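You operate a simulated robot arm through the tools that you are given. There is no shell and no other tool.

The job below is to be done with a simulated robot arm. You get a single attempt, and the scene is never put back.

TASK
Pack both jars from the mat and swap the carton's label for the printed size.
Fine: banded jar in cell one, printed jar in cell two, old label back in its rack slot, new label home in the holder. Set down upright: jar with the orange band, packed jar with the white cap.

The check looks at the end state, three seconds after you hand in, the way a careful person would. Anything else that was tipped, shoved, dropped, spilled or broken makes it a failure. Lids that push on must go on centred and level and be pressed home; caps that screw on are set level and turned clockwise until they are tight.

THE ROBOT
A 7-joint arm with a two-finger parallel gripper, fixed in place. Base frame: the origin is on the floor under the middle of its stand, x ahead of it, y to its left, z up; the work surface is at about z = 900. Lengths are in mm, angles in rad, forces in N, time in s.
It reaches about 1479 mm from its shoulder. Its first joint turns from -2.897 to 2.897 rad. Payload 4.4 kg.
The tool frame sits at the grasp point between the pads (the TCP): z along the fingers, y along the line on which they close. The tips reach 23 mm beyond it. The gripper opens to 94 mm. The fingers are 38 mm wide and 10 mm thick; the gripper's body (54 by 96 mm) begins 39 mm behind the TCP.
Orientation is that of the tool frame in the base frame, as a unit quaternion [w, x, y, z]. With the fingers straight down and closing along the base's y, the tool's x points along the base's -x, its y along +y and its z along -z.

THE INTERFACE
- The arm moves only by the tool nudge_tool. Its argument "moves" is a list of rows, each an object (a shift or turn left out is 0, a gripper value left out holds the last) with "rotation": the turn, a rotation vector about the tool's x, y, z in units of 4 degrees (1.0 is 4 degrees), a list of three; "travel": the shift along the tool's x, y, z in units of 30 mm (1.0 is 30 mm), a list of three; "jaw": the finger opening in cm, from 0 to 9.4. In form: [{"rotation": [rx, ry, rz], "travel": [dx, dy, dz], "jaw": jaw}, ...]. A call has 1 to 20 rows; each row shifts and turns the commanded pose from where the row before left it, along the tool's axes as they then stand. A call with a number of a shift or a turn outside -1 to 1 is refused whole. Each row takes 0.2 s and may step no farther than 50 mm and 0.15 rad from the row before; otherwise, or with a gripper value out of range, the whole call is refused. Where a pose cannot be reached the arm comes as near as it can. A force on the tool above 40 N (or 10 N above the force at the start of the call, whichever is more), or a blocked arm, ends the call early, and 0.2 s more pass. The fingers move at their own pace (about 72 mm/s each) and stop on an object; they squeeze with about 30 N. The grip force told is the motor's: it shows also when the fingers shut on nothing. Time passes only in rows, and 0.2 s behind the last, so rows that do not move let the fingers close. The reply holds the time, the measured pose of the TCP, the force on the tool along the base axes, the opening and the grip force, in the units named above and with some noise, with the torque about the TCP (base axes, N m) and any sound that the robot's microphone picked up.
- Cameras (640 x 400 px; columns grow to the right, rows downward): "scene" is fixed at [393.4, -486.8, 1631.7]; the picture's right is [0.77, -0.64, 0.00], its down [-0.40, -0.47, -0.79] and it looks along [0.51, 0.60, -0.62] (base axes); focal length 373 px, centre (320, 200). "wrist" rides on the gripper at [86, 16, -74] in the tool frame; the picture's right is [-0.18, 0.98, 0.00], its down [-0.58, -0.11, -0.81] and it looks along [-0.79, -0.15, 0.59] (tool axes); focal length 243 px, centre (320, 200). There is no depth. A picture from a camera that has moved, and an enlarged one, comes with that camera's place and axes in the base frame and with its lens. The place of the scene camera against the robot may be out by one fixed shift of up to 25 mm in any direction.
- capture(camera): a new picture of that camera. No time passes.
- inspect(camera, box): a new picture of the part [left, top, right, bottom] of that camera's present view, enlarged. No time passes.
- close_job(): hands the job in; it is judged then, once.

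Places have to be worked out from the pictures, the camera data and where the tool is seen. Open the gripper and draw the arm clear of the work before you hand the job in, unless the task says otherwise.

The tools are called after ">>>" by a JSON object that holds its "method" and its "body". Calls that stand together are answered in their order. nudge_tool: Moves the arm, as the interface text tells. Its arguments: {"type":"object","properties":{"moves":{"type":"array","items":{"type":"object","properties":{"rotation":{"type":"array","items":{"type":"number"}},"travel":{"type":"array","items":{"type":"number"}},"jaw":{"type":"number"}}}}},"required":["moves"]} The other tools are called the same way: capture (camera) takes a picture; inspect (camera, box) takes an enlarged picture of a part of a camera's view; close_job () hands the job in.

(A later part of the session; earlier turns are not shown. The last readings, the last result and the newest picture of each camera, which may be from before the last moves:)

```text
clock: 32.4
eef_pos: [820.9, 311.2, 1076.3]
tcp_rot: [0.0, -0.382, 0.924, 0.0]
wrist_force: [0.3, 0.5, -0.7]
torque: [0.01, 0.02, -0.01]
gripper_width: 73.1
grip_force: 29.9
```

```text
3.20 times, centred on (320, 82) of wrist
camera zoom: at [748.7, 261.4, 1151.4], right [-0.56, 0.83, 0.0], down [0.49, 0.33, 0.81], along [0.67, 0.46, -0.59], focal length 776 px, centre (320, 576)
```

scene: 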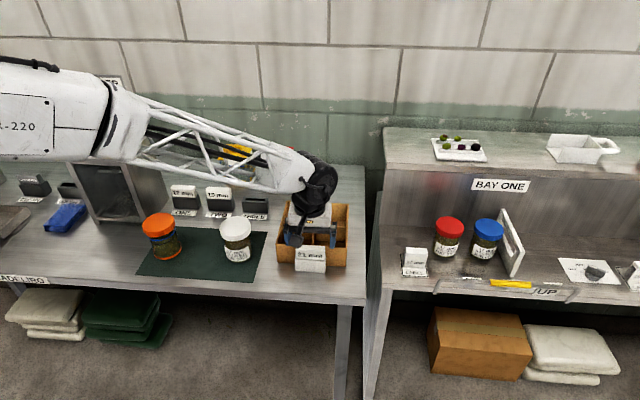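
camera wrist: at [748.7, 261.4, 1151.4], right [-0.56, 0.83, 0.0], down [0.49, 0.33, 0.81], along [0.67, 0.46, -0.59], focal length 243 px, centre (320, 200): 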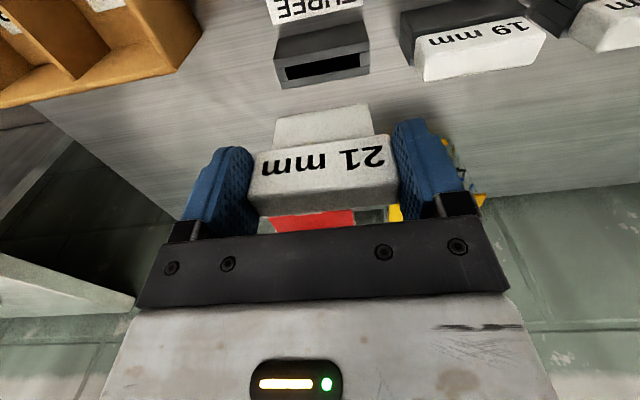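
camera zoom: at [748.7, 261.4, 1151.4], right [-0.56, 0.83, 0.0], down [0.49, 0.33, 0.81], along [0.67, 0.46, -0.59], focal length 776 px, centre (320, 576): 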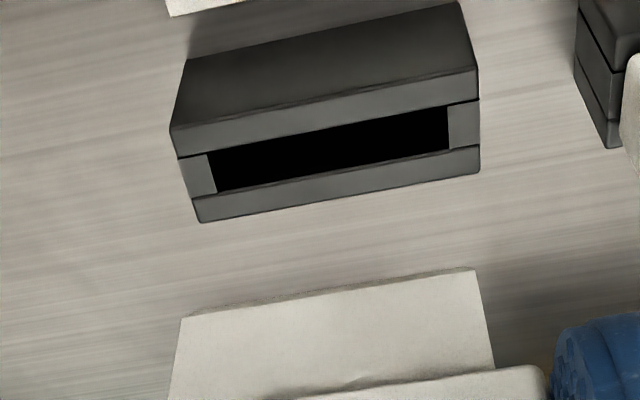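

By vision slot three's mouth is centred near u≈359.6, w≈809.3; with the grip offset the TCP target is about (358.6, 800.3). I drop to the same height as the earlier lift-off picture (z≈1046.6) so slot three can be compared directly with how the holder looked then.

>>> {"method": "nudge_tool", "body": {"moves": [{"travel": [0, 0.05, 0.5]}, {"travel": [0, 0, 0.487]}, {}, {}]}}

>>> {"method": "nudge_tool", "body": {"moves": [{}]}}

>>> {"method": "nudge_tool", "body": {"moves": [{}]}}

>>> {"method": "nudge_tool", "body": {"moves": [{}]}}

>>> {"method": "inspect", "body": {"camera": "wrist", "box": [160, 60, 480, 260]}}

>>> {"method": "inspect", "body": {"camera": "wrist", "box": [240, 20, 400, 120]}}

```text
clock: 33.4
eef_pos: [817.7, 314.2, 1048.2]
tcp_rot: [0.0, -0.383, 0.924, 0.0]
wrist_force: [0.3, 0.4, -0.8]
torque: [0.04, 0.01, -0.03]
gripper_width: 73.0
grip_force: 29.5
```

```text
clock: 33.8
eef_pos: [819.9, 313.9, 1046.6]
tcp_rot: [0.0, -0.382, 0.924, 0.0]
wrist_force: [0.1, 0.3, -0.5]
torque: [-0.03, -0.02, 0.0]
gripper_width: 73.2
grip_force: 30.0
```

```text
clock: 34.2
eef_pos: [818.1, 312.5, 1047.6]
tcp_rot: [0.0, -0.382, 0.924, 0.0]
wrist_force: [-0.1, -0.8, 0.2]
torque: [0.01, -0.02, 0.0]
gripper_width: 73.0
grip_force: 29.8
```

```text
clock: 34.6
eef_pos: [818.7, 313.9, 1047.7]
tcp_rot: [0.0, -0.383, 0.924, 0.0]
wrist_force: [0.0, -0.2, -0.6]
torque: [0.0, -0.05, 0.02]
gripper_width: 72.9
grip_force: 30.0
```

```text
2.00 times, centred on (320, 160) of wrist
camera zoom: at [746.8, 263.8, 1122.3], right [-0.56, 0.83, 0.0], down [0.49, 0.33, 0.81], along [0.67, 0.46, -0.59], focal length 485 px, centre (320, 280)
```

zoom: 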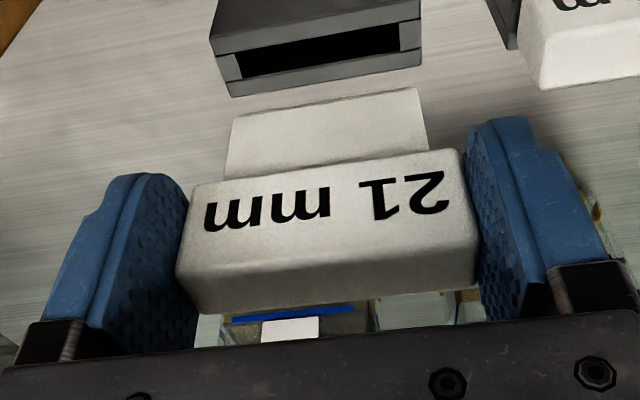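

```text
4.00 times, centred on (320, 70) of wrist
camera zoom: at [746.8, 263.8, 1122.3], right [-0.56, 0.83, 0.0], down [0.49, 0.33, 0.81], along [0.67, 0.46, -0.59], focal length 970 px, centre (320, 720)
```

zoom: 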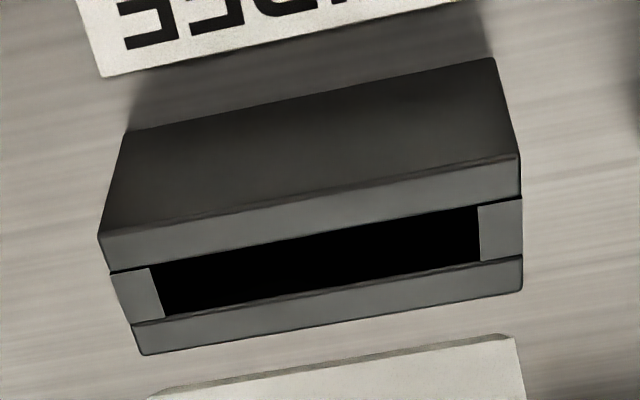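

Current measured TCP is (357.2, 800.6), and the slot mouth centre appears about 2.6–3.5 mm to the +u side of the tongue. I enlarge the tongue's bottom edge to quantify this before correcting.

>>> {"method": "inspect", "body": {"camera": "wrist", "box": [260, 60, 388, 140]}}

>>> {"method": "inspect", "body": {"camera": "wrist", "box": [262, 90, 310, 120]}}

>>> {"method": "inspect", "body": {"camera": "wrist", "box": [340, 90, 388, 120]}}

```text
5.00 times, centred on (324, 100) of wrist
camera zoom: at [746.8, 263.8, 1122.3], right [-0.56, 0.83, 0.0], down [0.49, 0.33, 0.81], along [0.67, 0.46, -0.59], focal length 1213 px, centre (300, 700)
```

zoom: 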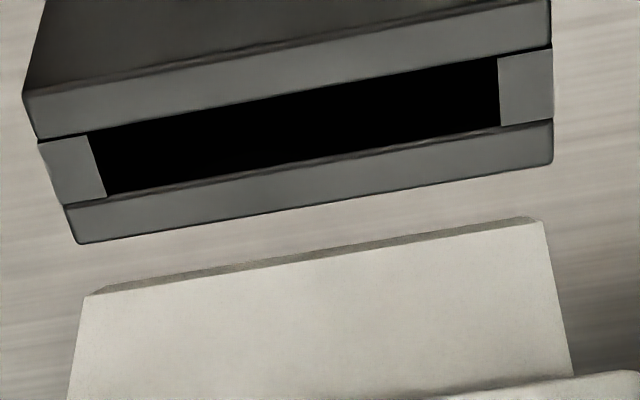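

```text
13.33 times, centred on (286, 105) of wrist
camera zoom: at [746.8, 263.8, 1122.3], right [-0.56, 0.83, 0.0], down [0.49, 0.33, 0.81], along [0.67, 0.46, -0.59], focal length 3235 px, centre (773, 1467)
```

zoom: 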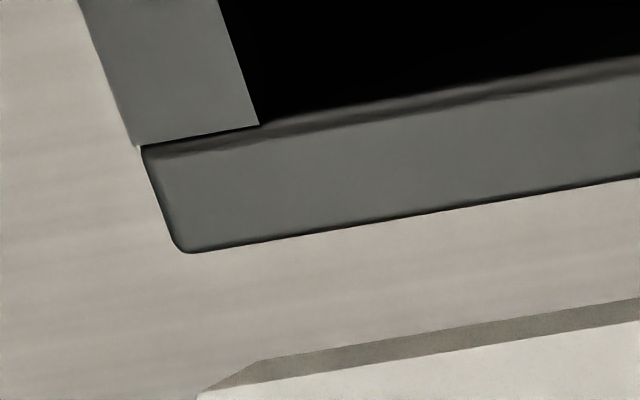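

```text
13.33 times, centred on (364, 105) of wrist
camera zoom: at [746.8, 263.8, 1122.3], right [-0.56, 0.83, 0.0], down [0.49, 0.33, 0.81], along [0.67, 0.46, -0.59], focal length 3235 px, centre (-267, 1467)
```

zoom: 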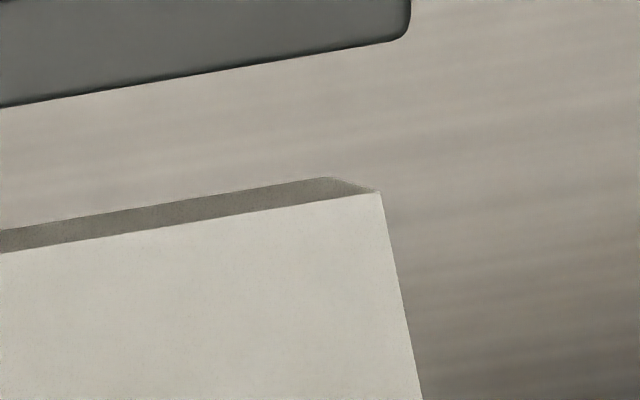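

The tongue tip is chamfered (good lead-in), 59.4 mm wide versus a 61.4 mm mouth, and its centre is 2.75 mm short of the slot centre in u; w is within 0.3 mm. I correct u by +2.7 mm and descend to ~10 mm above the slot.

>>> {"method": "nudge_tool", "body": {"moves": [{"travel": [0.007, -0.09, 0]}, {"travel": [0, 0, 0.4]}, {"travel": [0, 0, 0.45]}, {}, {}]}}

>>> {"method": "nudge_tool", "body": {"moves": [{}]}}

>>> {"method": "nudge_tool", "body": {"moves": [{}]}}

>>> {"method": "inspect", "body": {"camera": "wrist", "box": [260, 60, 388, 140]}}

>>> {"method": "inspect", "body": {"camera": "wrist", "box": [160, 60, 480, 260]}}

```text
clock: 35.8
eef_pos: [821.2, 310.5, 1022.6]
tcp_rot: [-0.001, -0.383, 0.924, 0.0]
wrist_force: [-0.3, 0.0, -0.5]
torque: [0.03, -0.02, 0.01]
gripper_width: 73.1
grip_force: 29.7
```

```text
clock: 36.2
eef_pos: [820.3, 312.2, 1021.8]
tcp_rot: [0.0, -0.383, 0.924, 0.0]
wrist_force: [0.2, -0.1, -1.0]
torque: [0.01, 0.03, 0.0]
gripper_width: 72.8
grip_force: 30.4
```

```text
clock: 36.6
eef_pos: [821.1, 311.1, 1022.2]
tcp_rot: [0.0, -0.382, 0.924, 0.0]
wrist_force: [0.0, 0.4, -0.1]
torque: [-0.01, -0.02, 0.02]
gripper_width: 73.0
grip_force: 30.0
```

```text
5.00 times, centred on (324, 100) of wrist
camera zoom: at [748.7, 261.3, 1096.3], right [-0.56, 0.83, 0.0], down [0.49, 0.33, 0.81], along [0.67, 0.46, -0.59], focal length 1213 px, centre (300, 700)
```

zoom: 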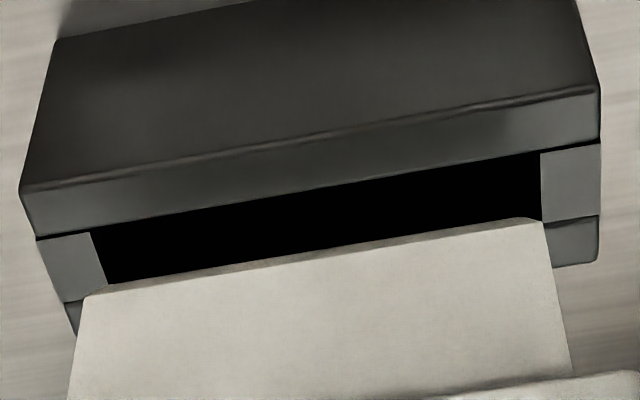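

```text
2.00 times, centred on (320, 160) of wrist
camera zoom: at [748.7, 261.3, 1096.3], right [-0.56, 0.83, 0.0], down [0.49, 0.33, 0.81], along [0.67, 0.46, -0.59], focal length 485 px, centre (320, 280)
```

zoom: 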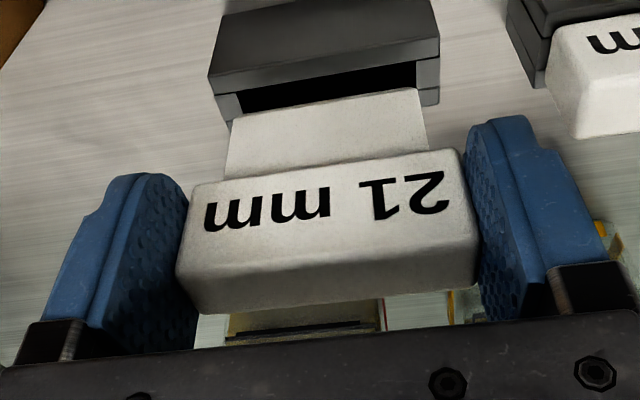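

Slot centre is now within ~0.4 mm of the tongue in u and w. I descend slowly to about z=1000, which should put the tip ~10 mm into the slot, watching the force.

>>> {"method": "nudge_tool", "body": {"moves": [{"travel": [0, 0.008, 0.2]}, {"travel": [0, 0, 0.2]}, {"travel": [0, 0, 0.2]}, {"travel": [0, 0, 0.15]}, {}]}}

>>> {"method": "capture", "body": {"camera": "wrist"}}

>>> {"method": "inspect", "body": {"camera": "wrist", "box": [240, 60, 400, 160]}}

```text
clock: 37.8
eef_pos: [819.6, 312.1, 999.6]
tcp_rot: [0.0, -0.383, 0.924, 0.0]
wrist_force: [-0.3, -0.1, -0.4]
torque: [0.0, -0.02, 0.0]
gripper_width: 72.9
grip_force: 30.2
```

```text
taken
camera wrist: at [748.0, 262.3, 1074.0], right [-0.56, 0.83, 0.0], down [0.49, 0.33, 0.81], along [0.67, 0.46, -0.59], focal length 243 px, centre (320, 200)
```

wrist: 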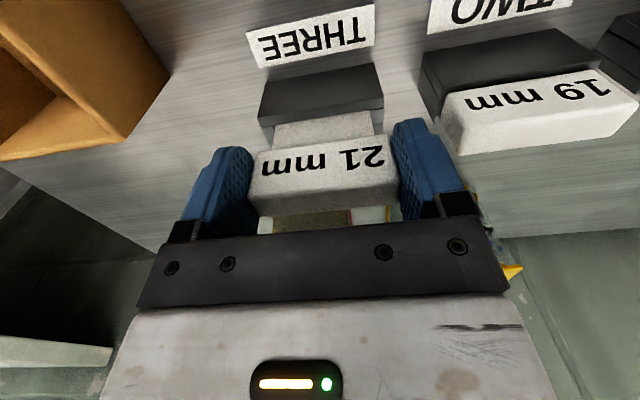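

```text
4.00 times, centred on (320, 110) of wrist
camera zoom: at [748.0, 262.3, 1074.0], right [-0.56, 0.83, 0.0], down [0.49, 0.33, 0.81], along [0.67, 0.46, -0.59], focal length 970 px, centre (320, 560)
```

zoom: 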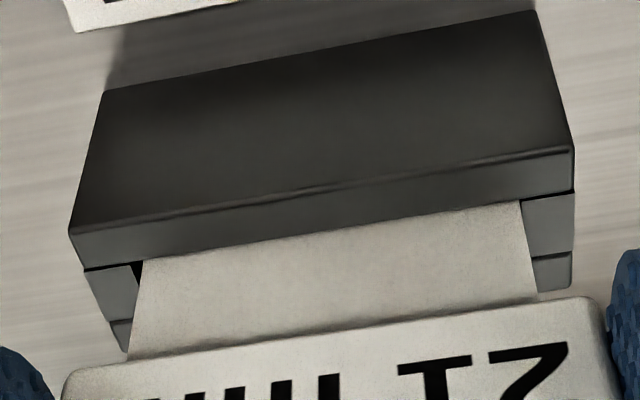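

The tongue is entering the slot with no force; a ~1 mm gap shows on the +u side, so I nudge +0.5 mm in u and continue down in small steps.

>>> {"method": "nudge_tool", "body": {"moves": [{"travel": [0, -0.018, 0.1]}, {"travel": [0, 0, 0.15]}, {"travel": [0, 0, 0.15]}, {}]}}

>>> {"method": "inspect", "body": {"camera": "wrist", "box": [240, 60, 400, 160]}}

```text
clock: 38.8
eef_pos: [821.9, 312.0, 987.5]
tcp_rot: [0.001, -0.383, 0.924, 0.0]
wrist_force: [-0.3, 0.6, -0.3]
torque: [0.0, 0.02, 0.01]
gripper_width: 73.1
grip_force: 29.7
```

```text
4.00 times, centred on (320, 110) of wrist
camera zoom: at [748.8, 261.6, 1062.4], right [-0.56, 0.83, 0.0], down [0.49, 0.33, 0.81], along [0.67, 0.46, -0.59], focal length 970 px, centre (320, 560)
```

zoom: 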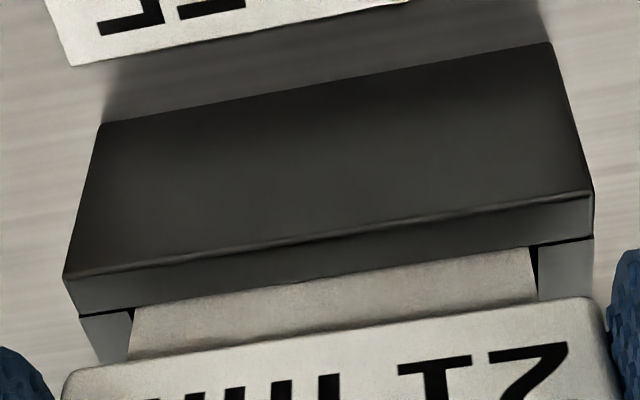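

Now the gap shows on the other side (~1 mm), still force-free at z≈987.5. I shift −0.4 mm in u and lower further toward seating.

>>> {"method": "nudge_tool", "body": {"moves": [{"travel": [0, 0.013, 0.1]}, {"travel": [0, 0, 0.15]}, {"travel": [0, 0, 0.1]}, {}]}}

>>> {"method": "inspect", "body": {"camera": "wrist", "box": [240, 60, 400, 160]}}

```text
clock: 39.8
eef_pos: [821.1, 311.4, 976.6]
tcp_rot: [0.001, -0.383, 0.924, 0.0]
wrist_force: [-0.6, 0.4, -0.3]
torque: [-0.01, -0.03, 0.02]
gripper_width: 73.1
grip_force: 29.8
```

```text
4.00 times, centred on (320, 110) of wrist
camera zoom: at [748.9, 261.7, 1051.0], right [-0.56, 0.83, 0.0], down [0.49, 0.33, 0.81], along [0.67, 0.46, -0.59], focal length 970 px, centre (320, 560)
```

zoom: 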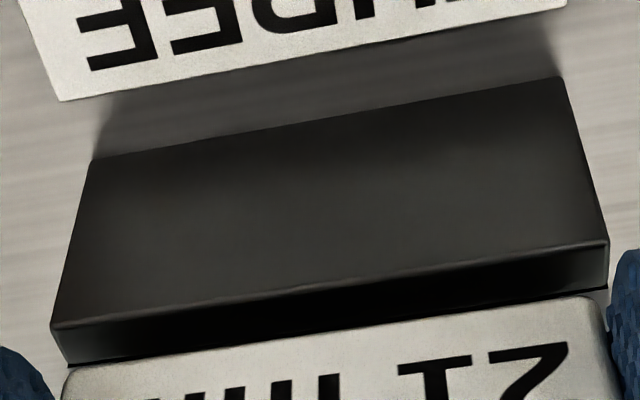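

Almost seated at z≈976.6, no force. I press down in ~1.2 mm steps until contact shows.

>>> {"method": "nudge_tool", "body": {"moves": [{"travel": [0, 0, 0.05]}, {"travel": [0, 0, 0.05]}, {"travel": [0, 0, 0.04]}, {}]}}

>>> {"method": "nudge_tool", "body": {"moves": [{"travel": [0, 0, 0.03]}, {}]}}

>>> {"method": "inspect", "body": {"camera": "wrist", "box": [240, 60, 400, 160]}}

```text
clock: 40.8
eef_pos: [819.8, 310.7, 973.0]
tcp_rot: [0.0, -0.382, 0.924, 0.0]
wrist_force: [-0.1, 1.1, -0.3]
torque: [0.03, 0.02, -0.05]
gripper_width: 73.0
grip_force: 30.5
```

```text
clock: 41.4
eef_pos: [821.0, 310.7, 972.7]
tcp_rot: [0.0, -0.383, 0.924, 0.0]
wrist_force: [0.7, -0.1, -0.6]
torque: [-0.02, -0.04, -0.04]
gripper_width: 73.1
grip_force: 30.1
```

```text
4.00 times, centred on (320, 110) of wrist
camera zoom: at [749.0, 261.5, 1046.8], right [-0.56, 0.83, 0.0], down [0.49, 0.33, 0.81], along [0.67, 0.46, -0.59], focal length 970 px, centre (320, 560)
```

zoom: 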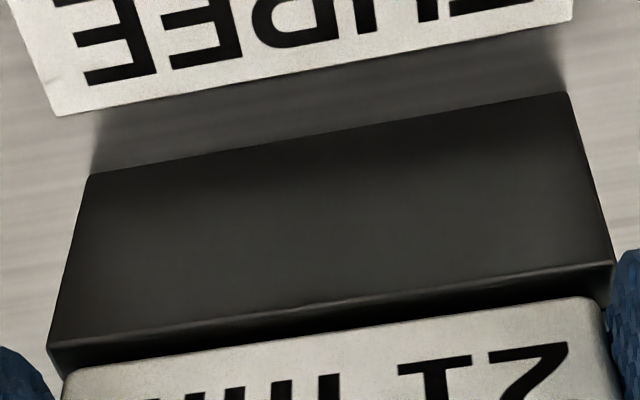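

Still no contact at z≈972.7. I keep lowering in ~1 mm steps.

>>> {"method": "nudge_tool", "body": {"moves": [{"travel": [0, 0, 0.03]}, {}]}}

>>> {"method": "nudge_tool", "body": {"moves": [{"travel": [0, 0, 0.03]}, {}]}}

```text
clock: 42.0
eef_pos: [821.6, 311.7, 972.1]
tcp_rot: [0.001, -0.383, 0.924, 0.0]
wrist_force: [1.1, -2.3, 6.5]
torque: [0.01, -0.02, -0.04]
gripper_width: 73.1
grip_force: 30.1
```

```text
clock: 42.6
eef_pos: [820.4, 312.8, 972.5]
tcp_rot: [0.001, -0.383, 0.924, 0.0]
wrist_force: [3.9, -2.7, 18.9]
torque: [0.11, -0.14, -0.06]
gripper_width: 72.9
grip_force: 30.0
```

Contact at z≈972 with 19 N down and negligible torque: the 21 mm label is seated in slot three. I ease off 1 mm and open the jaws to 86 mm.

>>> {"method": "nudge_tool", "body": {"moves": [{"travel": [0, 0, -0.035]}, {}, {"jaw": 8.6}, {"jaw": 8.6}, {"jaw": 8.6}]}}

>>> {"method": "capture", "body": {"camera": "wrist"}}

```text
clock: 43.8
eef_pos: [821.6, 312.5, 971.5]
tcp_rot: [0.0, -0.383, 0.924, 0.0]
wrist_force: [0.0, -0.1, -1.0]
torque: [0.0, -0.03, 0.01]
gripper_width: 85.9
grip_force: 0.1
```

```text
taken
camera wrist: at [748.8, 261.9, 1045.6], right [-0.56, 0.83, 0.0], down [0.49, 0.33, 0.81], along [0.67, 0.46, -0.59], focal length 243 px, centre (320, 200)
```

wrist: 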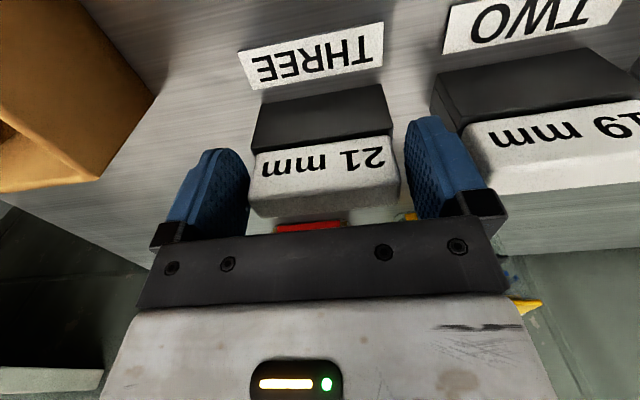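

The label stands seated between the open fingers. I lift 60 mm straight up and verify it stayed, then travel 220 mm left over slot one.

>>> {"method": "nudge_tool", "body": {"moves": [{"travel": [0, 0, -0.3]}, {"travel": [0, 0, -0.7]}, {"travel": [0, 0, -1]}, {}]}}

>>> {"method": "capture", "body": {"camera": "wrist"}}

>>> {"method": "nudge_tool", "body": {"moves": [{"travel": [0, 1, 0], "jaw": 9.0}, {"travel": [0, 1, 0]}, {"travel": [0, 1, 0]}, {"travel": [0, 1, 0]}, {"travel": [0, 1, 0]}, {"travel": [0, 1, 0]}, {"travel": [0, 1, 0]}, {"travel": [0, 0.343, 0]}, {}, {}]}}

>>> {"method": "nudge_tool", "body": {"moves": [{}]}}

>>> {"method": "nudge_tool", "body": {"moves": [{}]}}

>>> {"method": "capture", "body": {"camera": "wrist"}}

>>> {"method": "capture", "body": {"camera": "scene"}}

```text
clock: 44.8
eef_pos: [818.7, 310.0, 1031.0]
tcp_rot: [0.0, -0.383, 0.924, 0.0]
wrist_force: [-0.6, -0.1, -0.5]
torque: [-0.01, 0.0, 0.0]
gripper_width: 86.0
grip_force: 0.0
```

```text
taken
camera wrist: at [747.4, 260.7, 1105.2], right [-0.56, 0.83, 0.0], down [0.49, 0.33, 0.81], along [0.67, 0.46, -0.59], focal length 243 px, centre (320, 200)
```

wrist: 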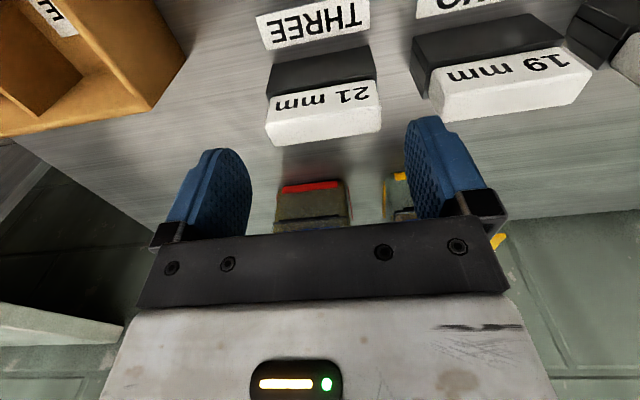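

```text
clock: 47.0
eef_pos: [665.3, 465.1, 1032.8]
tcp_rot: [0.0, -0.382, 0.924, 0.0]
wrist_force: [-0.3, -0.7, 0.2]
torque: [0.03, 0.01, 0.02]
gripper_width: 90.4
grip_force: 0.0
```

```text
clock: 47.4
eef_pos: [664.7, 465.6, 1032.0]
tcp_rot: [0.0, -0.383, 0.924, 0.0]
wrist_force: [-0.8, 0.7, -0.5]
torque: [0.04, -0.03, -0.01]
gripper_width: 90.1
grip_force: 0.0
```

```text
clock: 47.8
eef_pos: [665.6, 465.7, 1031.4]
tcp_rot: [0.0, -0.383, 0.924, 0.0]
wrist_force: [-0.1, -0.9, 0.7]
torque: [0.0, -0.01, -0.02]
gripper_width: 90.0
grip_force: 0.0
```

```text
taken
camera wrist: at [592.8, 416.3, 1106.2], right [-0.56, 0.83, 0.0], down [0.49, 0.33, 0.81], along [0.67, 0.46, -0.59], focal length 243 px, centre (320, 200)
```

wrist: 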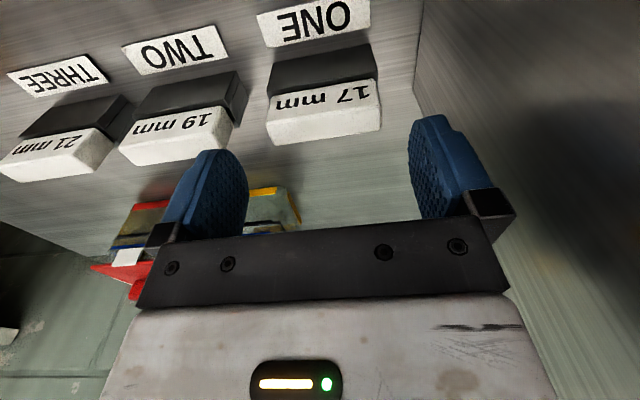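

```text
taken
```

scene: 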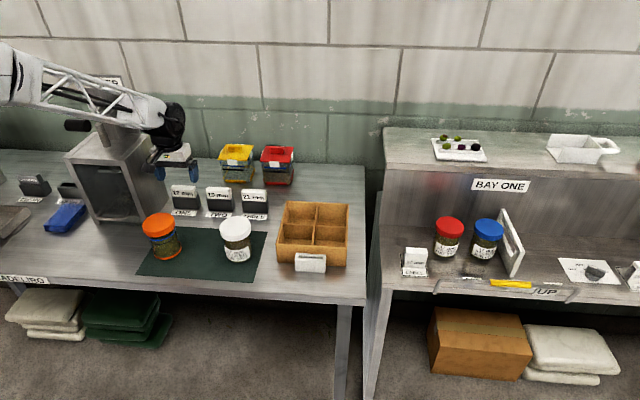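

The label 21 stayed seated and the arm is over slot one with the 17 mm label in nearly the same image place. I enlarge to measure the offset before going down.

>>> {"method": "inspect", "body": {"camera": "wrist", "box": [250, 60, 410, 160]}}

```text
4.00 times, centred on (330, 110) of wrist
camera zoom: at [592.8, 416.3, 1106.2], right [-0.56, 0.83, 0.0], down [0.49, 0.33, 0.81], along [0.67, 0.46, -0.59], focal length 970 px, centre (280, 560)
```

zoom: 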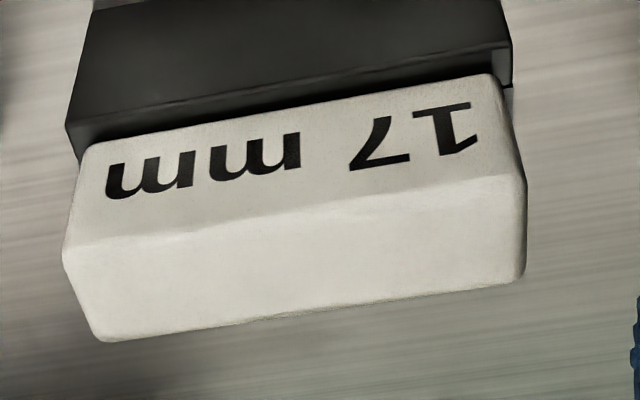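

The 17 mm label is centred in u (0.2 mm) but its back edge is 2 mm farther in w than for the first pick, so I shift +2 mm in w and descend to z≈985.

>>> {"method": "nudge_tool", "body": {"moves": [{"travel": [-0.067, 0, 0.5]}, {"travel": [0, 0, 0.6]}, {"travel": [0, 0, 0.4]}, {}, {}]}}

>>> {"method": "nudge_tool", "body": {"moves": [{}]}}

>>> {"method": "nudge_tool", "body": {"moves": [{}]}}

>>> {"method": "inspect", "body": {"camera": "wrist", "box": [160, 70, 480, 270]}}

>>> {"method": "capture", "body": {"camera": "scene"}}

```text
clock: 49.0
eef_pos: [666.6, 468.8, 986.6]
tcp_rot: [0.0, -0.382, 0.924, 0.0]
wrist_force: [-0.4, 0.6, -0.3]
torque: [-0.01, -0.01, 0.02]
gripper_width: 90.0
grip_force: 0.1
```

```text
clock: 49.4
eef_pos: [665.6, 468.6, 987.5]
tcp_rot: [0.0, -0.382, 0.924, 0.0]
wrist_force: [-0.3, 0.4, 0.2]
torque: [0.0, 0.0, 0.01]
gripper_width: 90.0
grip_force: 0.0
```

```text
clock: 49.8
eef_pos: [665.3, 469.0, 986.5]
tcp_rot: [0.0, -0.383, 0.924, 0.0]
wrist_force: [-0.8, 0.1, -0.2]
torque: [0.01, 0.0, 0.0]
gripper_width: 90.2
grip_force: 0.1
```

```text
2.00 times, centred on (320, 170) of wrist
camera zoom: at [594.1, 418.4, 1060.9], right [-0.56, 0.83, 0.0], down [0.49, 0.33, 0.81], along [0.67, 0.46, -0.59], focal length 485 px, centre (320, 260)
```

zoom: 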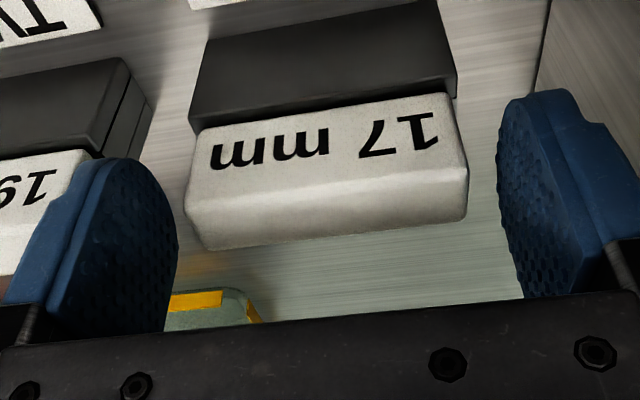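

```text
taken
```

scene: 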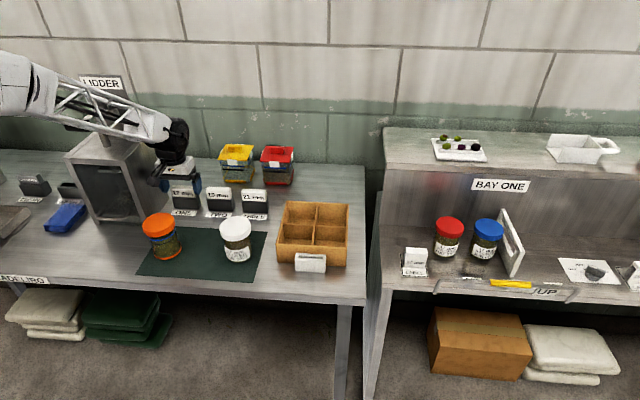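

Measured TCP is (139.5, 802.2), and the label sits ~1.8 mm toward +u. I correct that and lower to z≈972.

>>> {"method": "nudge_tool", "body": {"moves": [{"travel": [0.013, -0.06, 0]}, {"travel": [0, 0, 0.25]}, {"travel": [0, 0, 0.23]}, {}, {}]}}

>>> {"method": "nudge_tool", "body": {"moves": [{}]}}

>>> {"method": "nudge_tool", "body": {"moves": [{}]}}

>>> {"method": "inspect", "body": {"camera": "wrist", "box": [160, 70, 480, 270]}}

```text
clock: 51.0
eef_pos: [666.2, 466.4, 971.6]
tcp_rot: [-0.001, -0.383, 0.924, 0.0]
wrist_force: [0.7, 1.1, 0.5]
torque: [-0.02, -0.02, -0.02]
gripper_width: 90.2
grip_force: 0.1
```

```text
clock: 51.4
eef_pos: [666.8, 467.9, 971.2]
tcp_rot: [0.0, -0.383, 0.924, 0.0]
wrist_force: [0.0, 0.3, 0.1]
torque: [0.0, -0.01, 0.0]
gripper_width: 89.7
grip_force: 0.1
```

```text
clock: 51.8
eef_pos: [667.0, 467.8, 971.6]
tcp_rot: [-0.001, -0.383, 0.924, 0.0]
wrist_force: [-0.5, -0.1, -0.3]
torque: [0.01, 0.0, -0.01]
gripper_width: 90.2
grip_force: 0.0
```

```text
2.00 times, centred on (320, 170) of wrist
camera zoom: at [594.8, 417.9, 1046.1], right [-0.56, 0.83, 0.0], down [0.49, 0.33, 0.81], along [0.67, 0.46, -0.59], focal length 485 px, centre (320, 260)
```

zoom: 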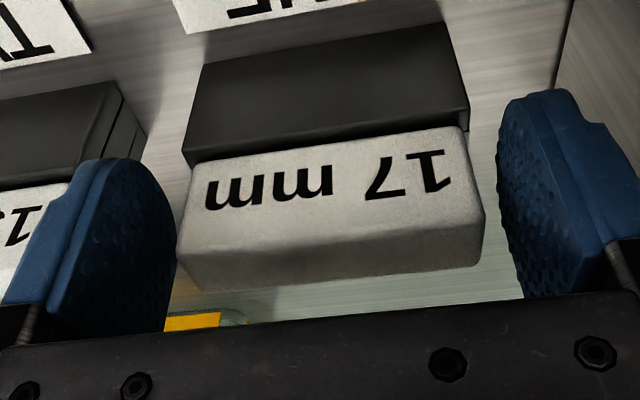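

Compared with the gripped view of the first label, this one is ~1 mm nearer in w and ~0.7 mm toward −u; I trim those and close the jaws.

>>> {"method": "nudge_tool", "body": {"moves": [{"travel": [0.033, 0.02, -0.01]}, {}, {}]}}

>>> {"method": "nudge_tool", "body": {"moves": [{"jaw": 6.0}, {"jaw": 6.0}, {"jaw": 6.0}, {"jaw": 6.0}]}}

>>> {"method": "nudge_tool", "body": {"moves": [{}]}}

>>> {"method": "nudge_tool", "body": {"moves": [{}]}}

>>> {"method": "inspect", "body": {"camera": "wrist", "box": [160, 70, 480, 270]}}

```text
clock: 52.6
eef_pos: [665.5, 467.5, 971.8]
tcp_rot: [0.0, -0.382, 0.924, -0.001]
wrist_force: [0.4, 0.4, -0.3]
torque: [0.02, -0.02, 0.01]
gripper_width: 90.1
grip_force: 0.0
```

```text
clock: 53.6
eef_pos: [664.7, 468.2, 971.5]
tcp_rot: [-0.001, -0.382, 0.924, 0.0]
wrist_force: [0.4, 0.0, 0.4]
torque: [-0.01, 0.04, 0.01]
gripper_width: 72.8
grip_force: 30.0
```

```text
clock: 54.0
eef_pos: [665.2, 467.3, 971.8]
tcp_rot: [-0.001, -0.383, 0.924, 0.0]
wrist_force: [0.0, 0.0, 0.2]
torque: [-0.02, 0.02, 0.01]
gripper_width: 73.0
grip_force: 30.0
```

```text
clock: 54.4
eef_pos: [665.0, 468.1, 972.2]
tcp_rot: [0.0, -0.383, 0.924, 0.0]
wrist_force: [-0.4, 0.1, 1.4]
torque: [0.01, -0.04, -0.01]
gripper_width: 73.2
grip_force: 30.0
```

```text
2.00 times, centred on (320, 170) of wrist
camera zoom: at [593.4, 417.5, 1046.3], right [-0.56, 0.83, 0.0], down [0.49, 0.33, 0.81], along [0.67, 0.46, -0.59], focal length 485 px, centre (320, 260)
```

zoom: 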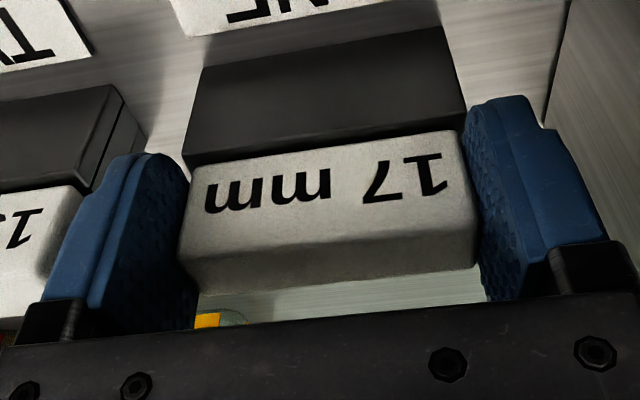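

Gripped at 73 mm with no side load and the label sits in the tool exactly as the first did. I lift 128 mm and carry it to above the holder.

>>> {"method": "nudge_tool", "body": {"moves": [{"travel": [0, 0, -0.4]}, {"travel": [0, 0, -0.6]}, {"travel": [0, 0, -1]}, {"travel": [0, 0, -1]}, {"travel": [0, 0, -1]}, {"travel": [0, 0, -0.27]}, {}]}}

>>> {"method": "capture", "body": {"camera": "wrist"}}

>>> {"method": "nudge_tool", "body": {"moves": [{"travel": [1, -1, 0]}, {"travel": [1, -1, 0]}, {"travel": [1, -1, 0]}, {"travel": [1, -1, 0]}, {"travel": [1, -1, 0]}, {"travel": [1, -1, 0]}, {"travel": [1, -1, 0]}, {"travel": [0.43, -1, 0]}, {"travel": [0, -1, 0]}, {"travel": [0, -1, 0]}, {"travel": [0, -1, 0]}, {"travel": [0, -1, 0]}, {"travel": [0, -1, 0]}, {"travel": [0, -0.83, 0]}, {}, {}]}}

>>> {"method": "nudge_tool", "body": {"moves": [{"travel": [0, 0, 0.9]}, {"travel": [0, 0, 0.85]}, {}, {}]}}

>>> {"method": "nudge_tool", "body": {"moves": [{}]}}

>>> {"method": "nudge_tool", "body": {"moves": [{}]}}

>>> {"method": "capture", "body": {"camera": "wrist"}}

>>> {"method": "inspect", "body": {"camera": "wrist", "box": [260, 50, 388, 130]}}

```text
clock: 56.0
eef_pos: [664.1, 465.9, 1100.2]
tcp_rot: [0.0, -0.382, 0.924, 0.001]
wrist_force: [0.1, -0.6, 0.5]
torque: [0.03, 0.0, 0.04]
gripper_width: 72.9
grip_force: 30.1
```

```text
taken
camera wrist: at [593.5, 417.0, 1174.4], right [-0.56, 0.83, 0.0], down [0.49, 0.33, 0.81], along [0.67, 0.46, -0.59], focal length 243 px, centre (320, 200)
```

wrist: 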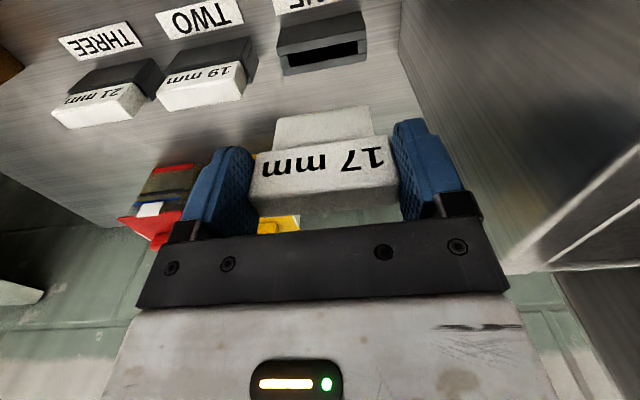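

```text
clock: 59.4
eef_pos: [802.6, 15.5, 1100.0]
tcp_rot: [0.001, -0.382, 0.924, 0.0]
wrist_force: [0.3, -0.3, -0.8]
torque: [0.02, 0.0, -0.01]
gripper_width: 72.9
grip_force: 30.1
```

```text
clock: 60.4
eef_pos: [800.7, 15.1, 1045.3]
tcp_rot: [0.0, -0.383, 0.924, 0.0]
wrist_force: [-0.3, -0.2, -0.3]
torque: [0.01, -0.01, 0.0]
gripper_width: 73.2
grip_force: 29.8
```

```text
clock: 60.8
eef_pos: [800.0, 16.8, 1044.8]
tcp_rot: [-0.001, -0.383, 0.924, 0.0]
wrist_force: [0.4, -0.8, 0.1]
torque: [0.01, 0.01, 0.01]
gripper_width: 73.1
grip_force: 29.9
```

```text
clock: 61.2
eef_pos: [801.0, 15.1, 1045.5]
tcp_rot: [-0.001, -0.382, 0.924, 0.0]
wrist_force: [0.3, -0.2, -0.7]
torque: [-0.01, 0.03, -0.04]
gripper_width: 72.9
grip_force: 30.0
```

```text
taken
camera wrist: at [728.6, -34.5, 1120.7], right [-0.56, 0.83, 0.0], down [0.49, 0.33, 0.81], along [0.67, 0.46, -0.59], focal length 243 px, centre (320, 200)
```

wrist: 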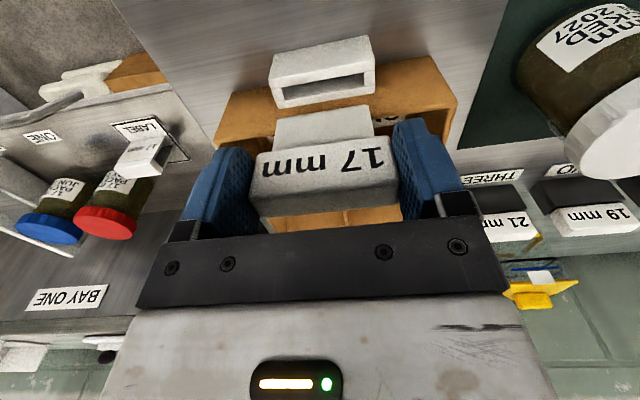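

```text
5.00 times, centred on (324, 90) of wrist
camera zoom: at [728.6, -34.5, 1120.7], right [-0.56, 0.83, 0.0], down [0.49, 0.33, 0.81], along [0.67, 0.46, -0.59], focal length 1213 px, centre (300, 750)
```

zoom: 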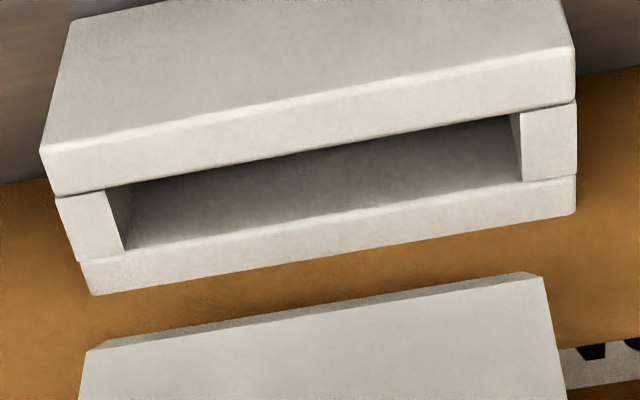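

The holder mouth centre is within 0.3 mm of the tongue in u and matches in w. I descend to ~z=1000 and check the entry.

>>> {"method": "nudge_tool", "body": {"moves": [{"travel": [0, 0.005, 0.5]}, {"travel": [0, 0, 0.4]}, {}, {}]}}

>>> {"method": "inspect", "body": {"camera": "wrist", "box": [260, 60, 388, 140]}}

>>> {"method": "nudge_tool", "body": {"moves": [{}]}}

```text
clock: 62.2
eef_pos: [801.3, 16.3, 1020.2]
tcp_rot: [0.001, -0.382, 0.924, 0.0]
wrist_force: [-0.5, -0.4, -0.7]
torque: [0.01, 0.0, -0.02]
gripper_width: 73.0
grip_force: 29.7
```

```text
5.00 times, centred on (324, 100) of wrist
camera zoom: at [729.6, -33.8, 1094.3], right [-0.56, 0.83, 0.0], down [0.49, 0.33, 0.81], along [0.67, 0.46, -0.59], focal length 1213 px, centre (300, 700)
```

zoom: 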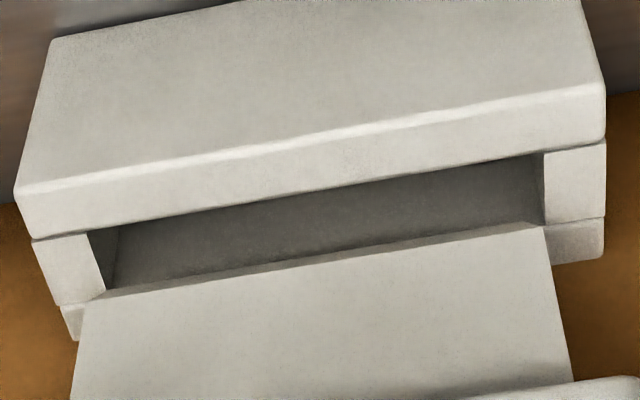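

```text
clock: 62.6
eef_pos: [801.7, 15.6, 1020.4]
tcp_rot: [0.001, -0.383, 0.924, 0.0]
wrist_force: [-0.3, -0.9, -1.4]
torque: [0.05, 0.01, -0.01]
gripper_width: 73.0
grip_force: 29.8
```

Slot mouth is ~0.5 mm toward −u of the tongue; I trim that and continue down to z≈1000.

>>> {"method": "nudge_tool", "body": {"moves": [{"travel": [0, 0.015, 0.2]}, {"travel": [0, 0, 0.25]}, {"travel": [0, 0, 0.25]}, {}, {}]}}

>>> {"method": "inspect", "body": {"camera": "wrist", "box": [240, 60, 400, 160]}}

```text
clock: 63.8
eef_pos: [801.0, 16.7, 998.6]
tcp_rot: [0.0, -0.383, 0.924, 0.0]
wrist_force: [0.1, -0.3, -0.7]
torque: [-0.04, -0.04, 0.0]
gripper_width: 73.1
grip_force: 29.6
```

```text
4.00 times, centred on (320, 110) of wrist
camera zoom: at [729.2, -34.0, 1073.4], right [-0.56, 0.83, 0.0], down [0.49, 0.33, 0.81], along [0.67, 0.46, -0.59], focal length 970 px, centre (320, 560)
```

zoom: 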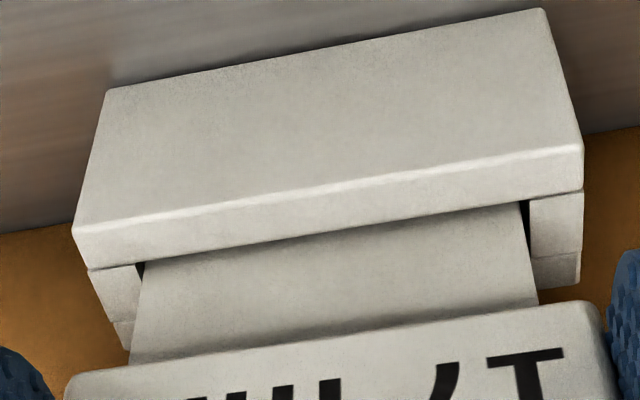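

The tongue is in with gaps on both sides and no force. I continue down toward seating.

>>> {"method": "nudge_tool", "body": {"moves": [{"travel": [0, 0.004, 0.2]}, {"travel": [0, 0, 0.2]}, {"travel": [0, 0, 0.2]}, {"travel": [0, 0, 0.15]}, {}]}}

>>> {"method": "inspect", "body": {"camera": "wrist", "box": [240, 60, 400, 160]}}

```text
clock: 65.0
eef_pos: [801.8, 16.4, 977.5]
tcp_rot: [0.001, -0.383, 0.924, 0.0]
wrist_force: [-1.1, 0.0, -1.0]
torque: [0.0, -0.01, -0.03]
gripper_width: 73.0
grip_force: 29.9
```

```text
4.00 times, centred on (320, 110) of wrist
camera zoom: at [729.5, -33.7, 1051.0], right [-0.56, 0.83, 0.0], down [0.49, 0.33, 0.81], along [0.67, 0.46, -0.59], focal length 970 px, centre (320, 560)
```

zoom: 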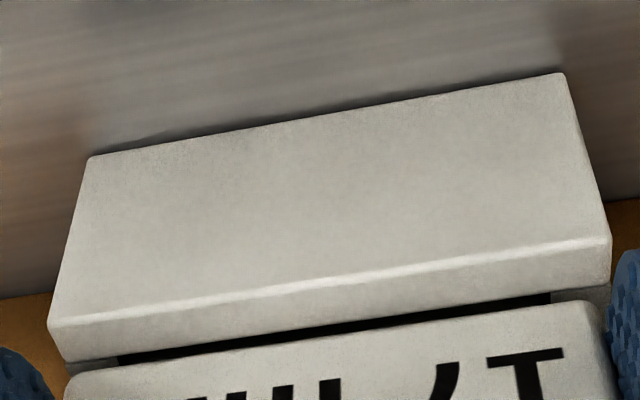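

Only a few millimetres remain. I lower in ~1 mm steps until firm contact.

>>> {"method": "nudge_tool", "body": {"moves": [{"travel": [0, 0, 0.06]}, {"travel": [0, 0, 0.06]}, {}]}}

>>> {"method": "nudge_tool", "body": {"moves": [{"travel": [0, 0, 0.035]}, {}]}}

>>> {"method": "nudge_tool", "body": {"moves": [{"travel": [0, 0, 0.035]}, {}]}}

>>> {"method": "nudge_tool", "body": {"moves": [{"travel": [0, 0, 0.035]}, {}]}}

>>> {"method": "inspect", "body": {"camera": "wrist", "box": [160, 70, 480, 270]}}

```text
clock: 65.8
eef_pos: [800.4, 15.9, 973.4]
tcp_rot: [0.0, -0.383, 0.924, 0.0]
wrist_force: [-0.2, 0.1, 0.4]
torque: [-0.01, -0.04, 0.01]
gripper_width: 73.0
grip_force: 30.3
```

```text
clock: 66.4
eef_pos: [800.9, 15.7, 972.5]
tcp_rot: [-0.001, -0.382, 0.924, 0.0]
wrist_force: [0.0, 0.3, -0.7]
torque: [0.02, 0.01, 0.0]
gripper_width: 72.9
grip_force: 30.0
```

```text
clock: 67.0
eef_pos: [800.4, 15.8, 971.8]
tcp_rot: [0.002, -0.383, 0.924, 0.0]
wrist_force: [-0.2, -3.2, 11.6]
torque: [0.08, 0.02, -0.03]
gripper_width: 72.9
grip_force: 29.7
```

```text
clock: 67.6
eef_pos: [802.4, 16.6, 971.4]
tcp_rot: [0.001, -0.383, 0.924, 0.0]
wrist_force: [-0.6, -5.8, 24.4]
torque: [-0.02, -0.05, -0.04]
gripper_width: 73.2
grip_force: 30.1
```

```text
2.00 times, centred on (320, 170) of wrist
camera zoom: at [729.8, -33.2, 1046.0], right [-0.56, 0.83, 0.0], down [0.49, 0.33, 0.81], along [0.67, 0.46, -0.59], focal length 485 px, centre (320, 260)
```

zoom: 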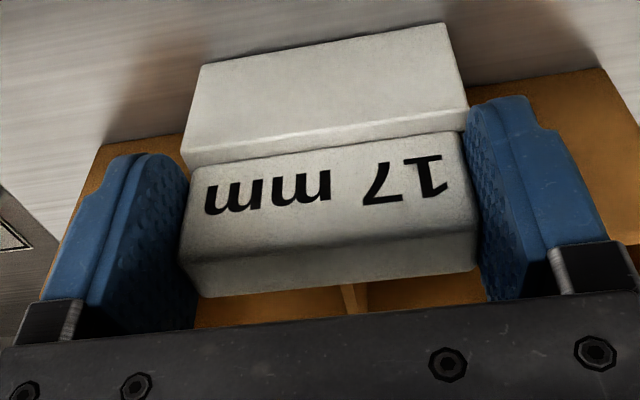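

Seated: 24 N of contact at z≈971.5, the same height as the old label, and the view matches. I ease off, open to 86 mm and lift away.

>>> {"method": "nudge_tool", "body": {"moves": [{"travel": [0, 0, -0.05]}, {}, {"jaw": 8.6}, {"jaw": 8.6}, {"jaw": 8.6}]}}

>>> {"method": "nudge_tool", "body": {"moves": [{"travel": [0, 0, -0.3]}, {"travel": [0, 0, -0.6]}, {"travel": [0, 0, -1]}, {"travel": [0, 0, -1]}, {"travel": [0, 0, -1]}, {"travel": [0, 0, -1]}, {}]}}

>>> {"method": "capture", "body": {"camera": "wrist"}}

>>> {"method": "inspect", "body": {"camera": "wrist", "box": [240, 0, 440, 125]}}

>>> {"method": "inspect", "body": {"camera": "scene", "box": [165, 175, 277, 245]}}

>>> {"method": "inspect", "body": {"camera": "scene", "box": [268, 190, 380, 290]}}

```text
clock: 68.8
eef_pos: [800.9, 16.6, 971.7]
tcp_rot: [0.0, -0.382, 0.924, 0.0]
wrist_force: [0.1, 1.8, 6.0]
torque: [0.03, -0.15, 0.05]
gripper_width: 84.7
grip_force: 0.0
```

```text
clock: 70.4
eef_pos: [800.9, 18.2, 1119.0]
tcp_rot: [0.001, -0.383, 0.924, 0.0]
wrist_force: [-0.3, 0.9, 0.5]
torque: [-0.04, 0.02, 0.0]
gripper_width: 85.8
grip_force: 0.1
```

```text
taken
camera wrist: at [729.3, -32.1, 1193.3], right [-0.56, 0.83, 0.0], down [0.49, 0.33, 0.81], along [0.67, 0.46, -0.59], focal length 243 px, centre (320, 200)
```

wrist: 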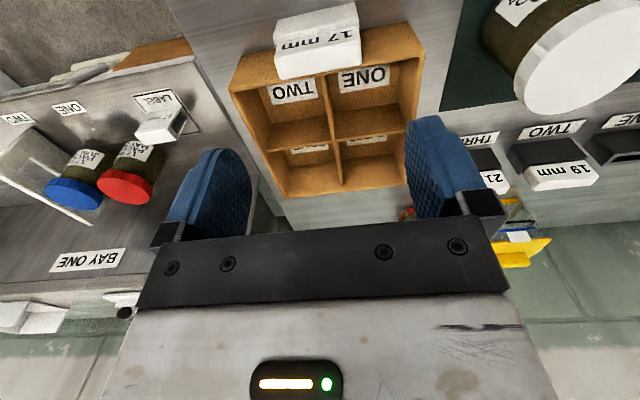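

```text
3.20 times, centred on (340, 62) of wrist
camera zoom: at [729.3, -32.1, 1193.3], right [-0.56, 0.83, 0.0], down [0.49, 0.33, 0.81], along [0.67, 0.46, -0.59], focal length 776 px, centre (256, 640)
```

zoom: 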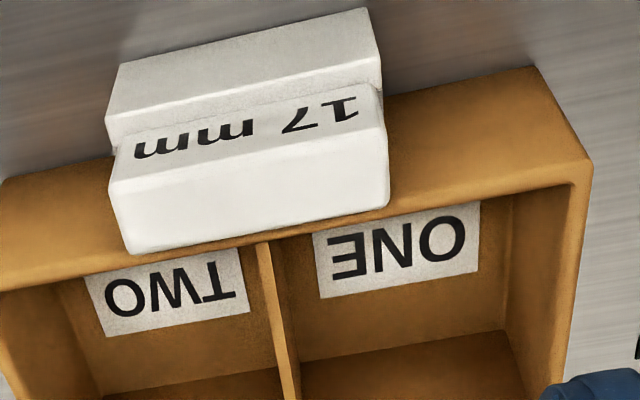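

```text
5.71 times, centred on (221, 210) of scene
camera zoom: at [393.4, -486.8, 1631.7], right [0.77, -0.64, 0.0], down [-0.4, -0.47, -0.79], along [0.51, 0.6, -0.62], focal length 2132 px, centre (886, 143)
```

zoom: 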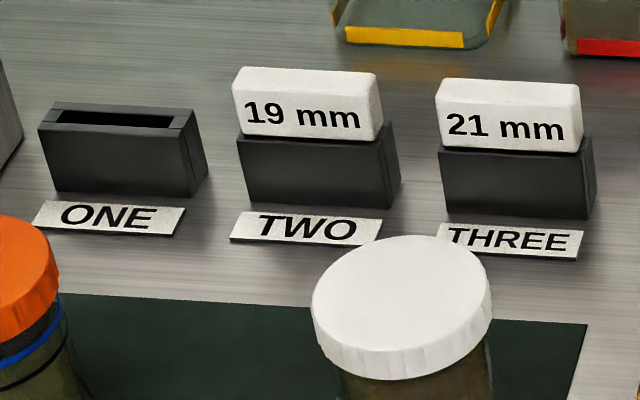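

```text
4.00 times, centred on (324, 240) of scene
camera zoom: at [393.4, -486.8, 1631.7], right [0.77, -0.64, 0.0], down [-0.4, -0.47, -0.79], along [0.51, 0.6, -0.62], focal length 1492 px, centre (304, 40)
```

zoom: 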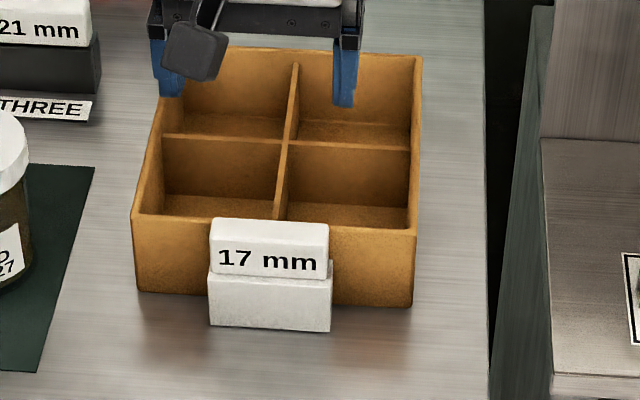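

Both labels are where they belong (21 in THREE, 17 in the holder, 19 untouched). Now I look closely at the carton rim and cells to get the cell centres.

>>> {"method": "inspect", "body": {"camera": "wrist", "box": [220, 40, 440, 178]}}

>>> {"method": "nudge_tool", "body": {"moves": [{"travel": [1, 0, 0], "jaw": 9.4}, {"travel": [1, 0, 0]}, {}, {}]}}

>>> {"method": "nudge_tool", "body": {"moves": [{}]}}

>>> {"method": "capture", "body": {"camera": "wrist"}}

>>> {"method": "inspect", "body": {"camera": "wrist", "box": [240, 40, 432, 160]}}

```text
2.90 times, centred on (330, 109) of wrist
camera zoom: at [729.3, -32.1, 1193.3], right [-0.56, 0.83, 0.0], down [0.49, 0.33, 0.81], along [0.67, 0.46, -0.59], focal length 703 px, centre (291, 464)
```

zoom: 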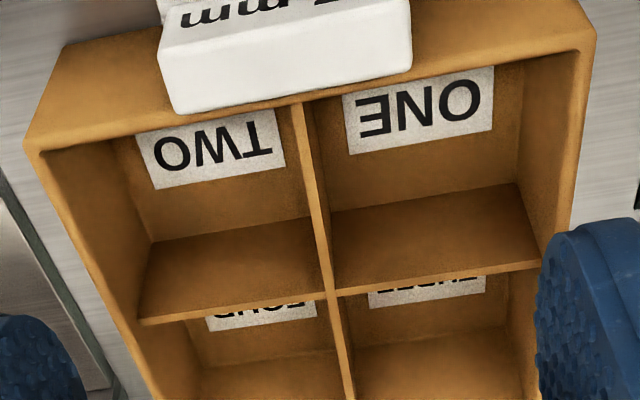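

```text
clock: 71.4
eef_pos: [760.0, -23.6, 1117.3]
tcp_rot: [0.0, -0.383, 0.924, -0.001]
wrist_force: [-0.5, 0.1, 0.8]
torque: [0.01, -0.02, -0.01]
gripper_width: 94.0
grip_force: 0.1
```

```text
clock: 71.8
eef_pos: [760.1, -24.7, 1118.2]
tcp_rot: [0.001, -0.384, 0.923, 0.0]
wrist_force: [0.4, 0.6, -0.1]
torque: [-0.03, 0.01, 0.0]
gripper_width: 94.1
grip_force: 0.1
```

```text
taken
camera wrist: at [688.2, -74.4, 1192.7], right [-0.56, 0.83, 0.0], down [0.49, 0.33, 0.81], along [0.67, 0.46, -0.59], focal length 243 px, centre (320, 200)
```

wrist: 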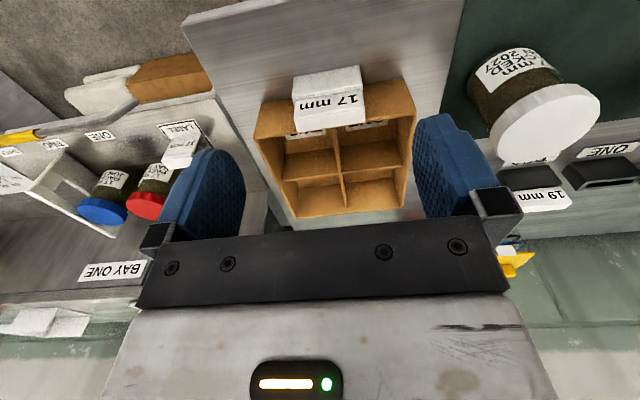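

```text
3.33 times, centred on (336, 100) of wrist
camera zoom: at [688.2, -74.4, 1192.7], right [-0.56, 0.83, 0.0], down [0.49, 0.33, 0.81], along [0.67, 0.46, -0.59], focal length 809 px, centre (267, 533)
```

zoom: 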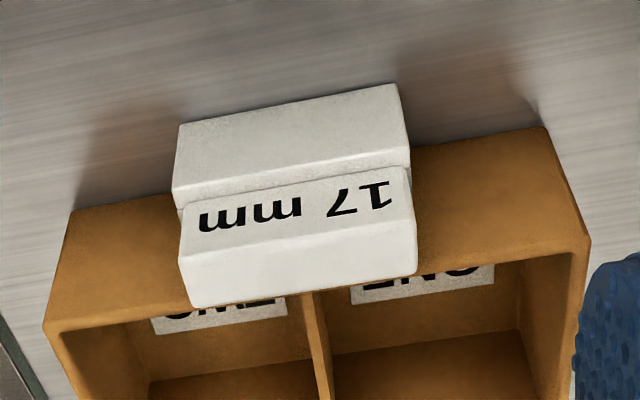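

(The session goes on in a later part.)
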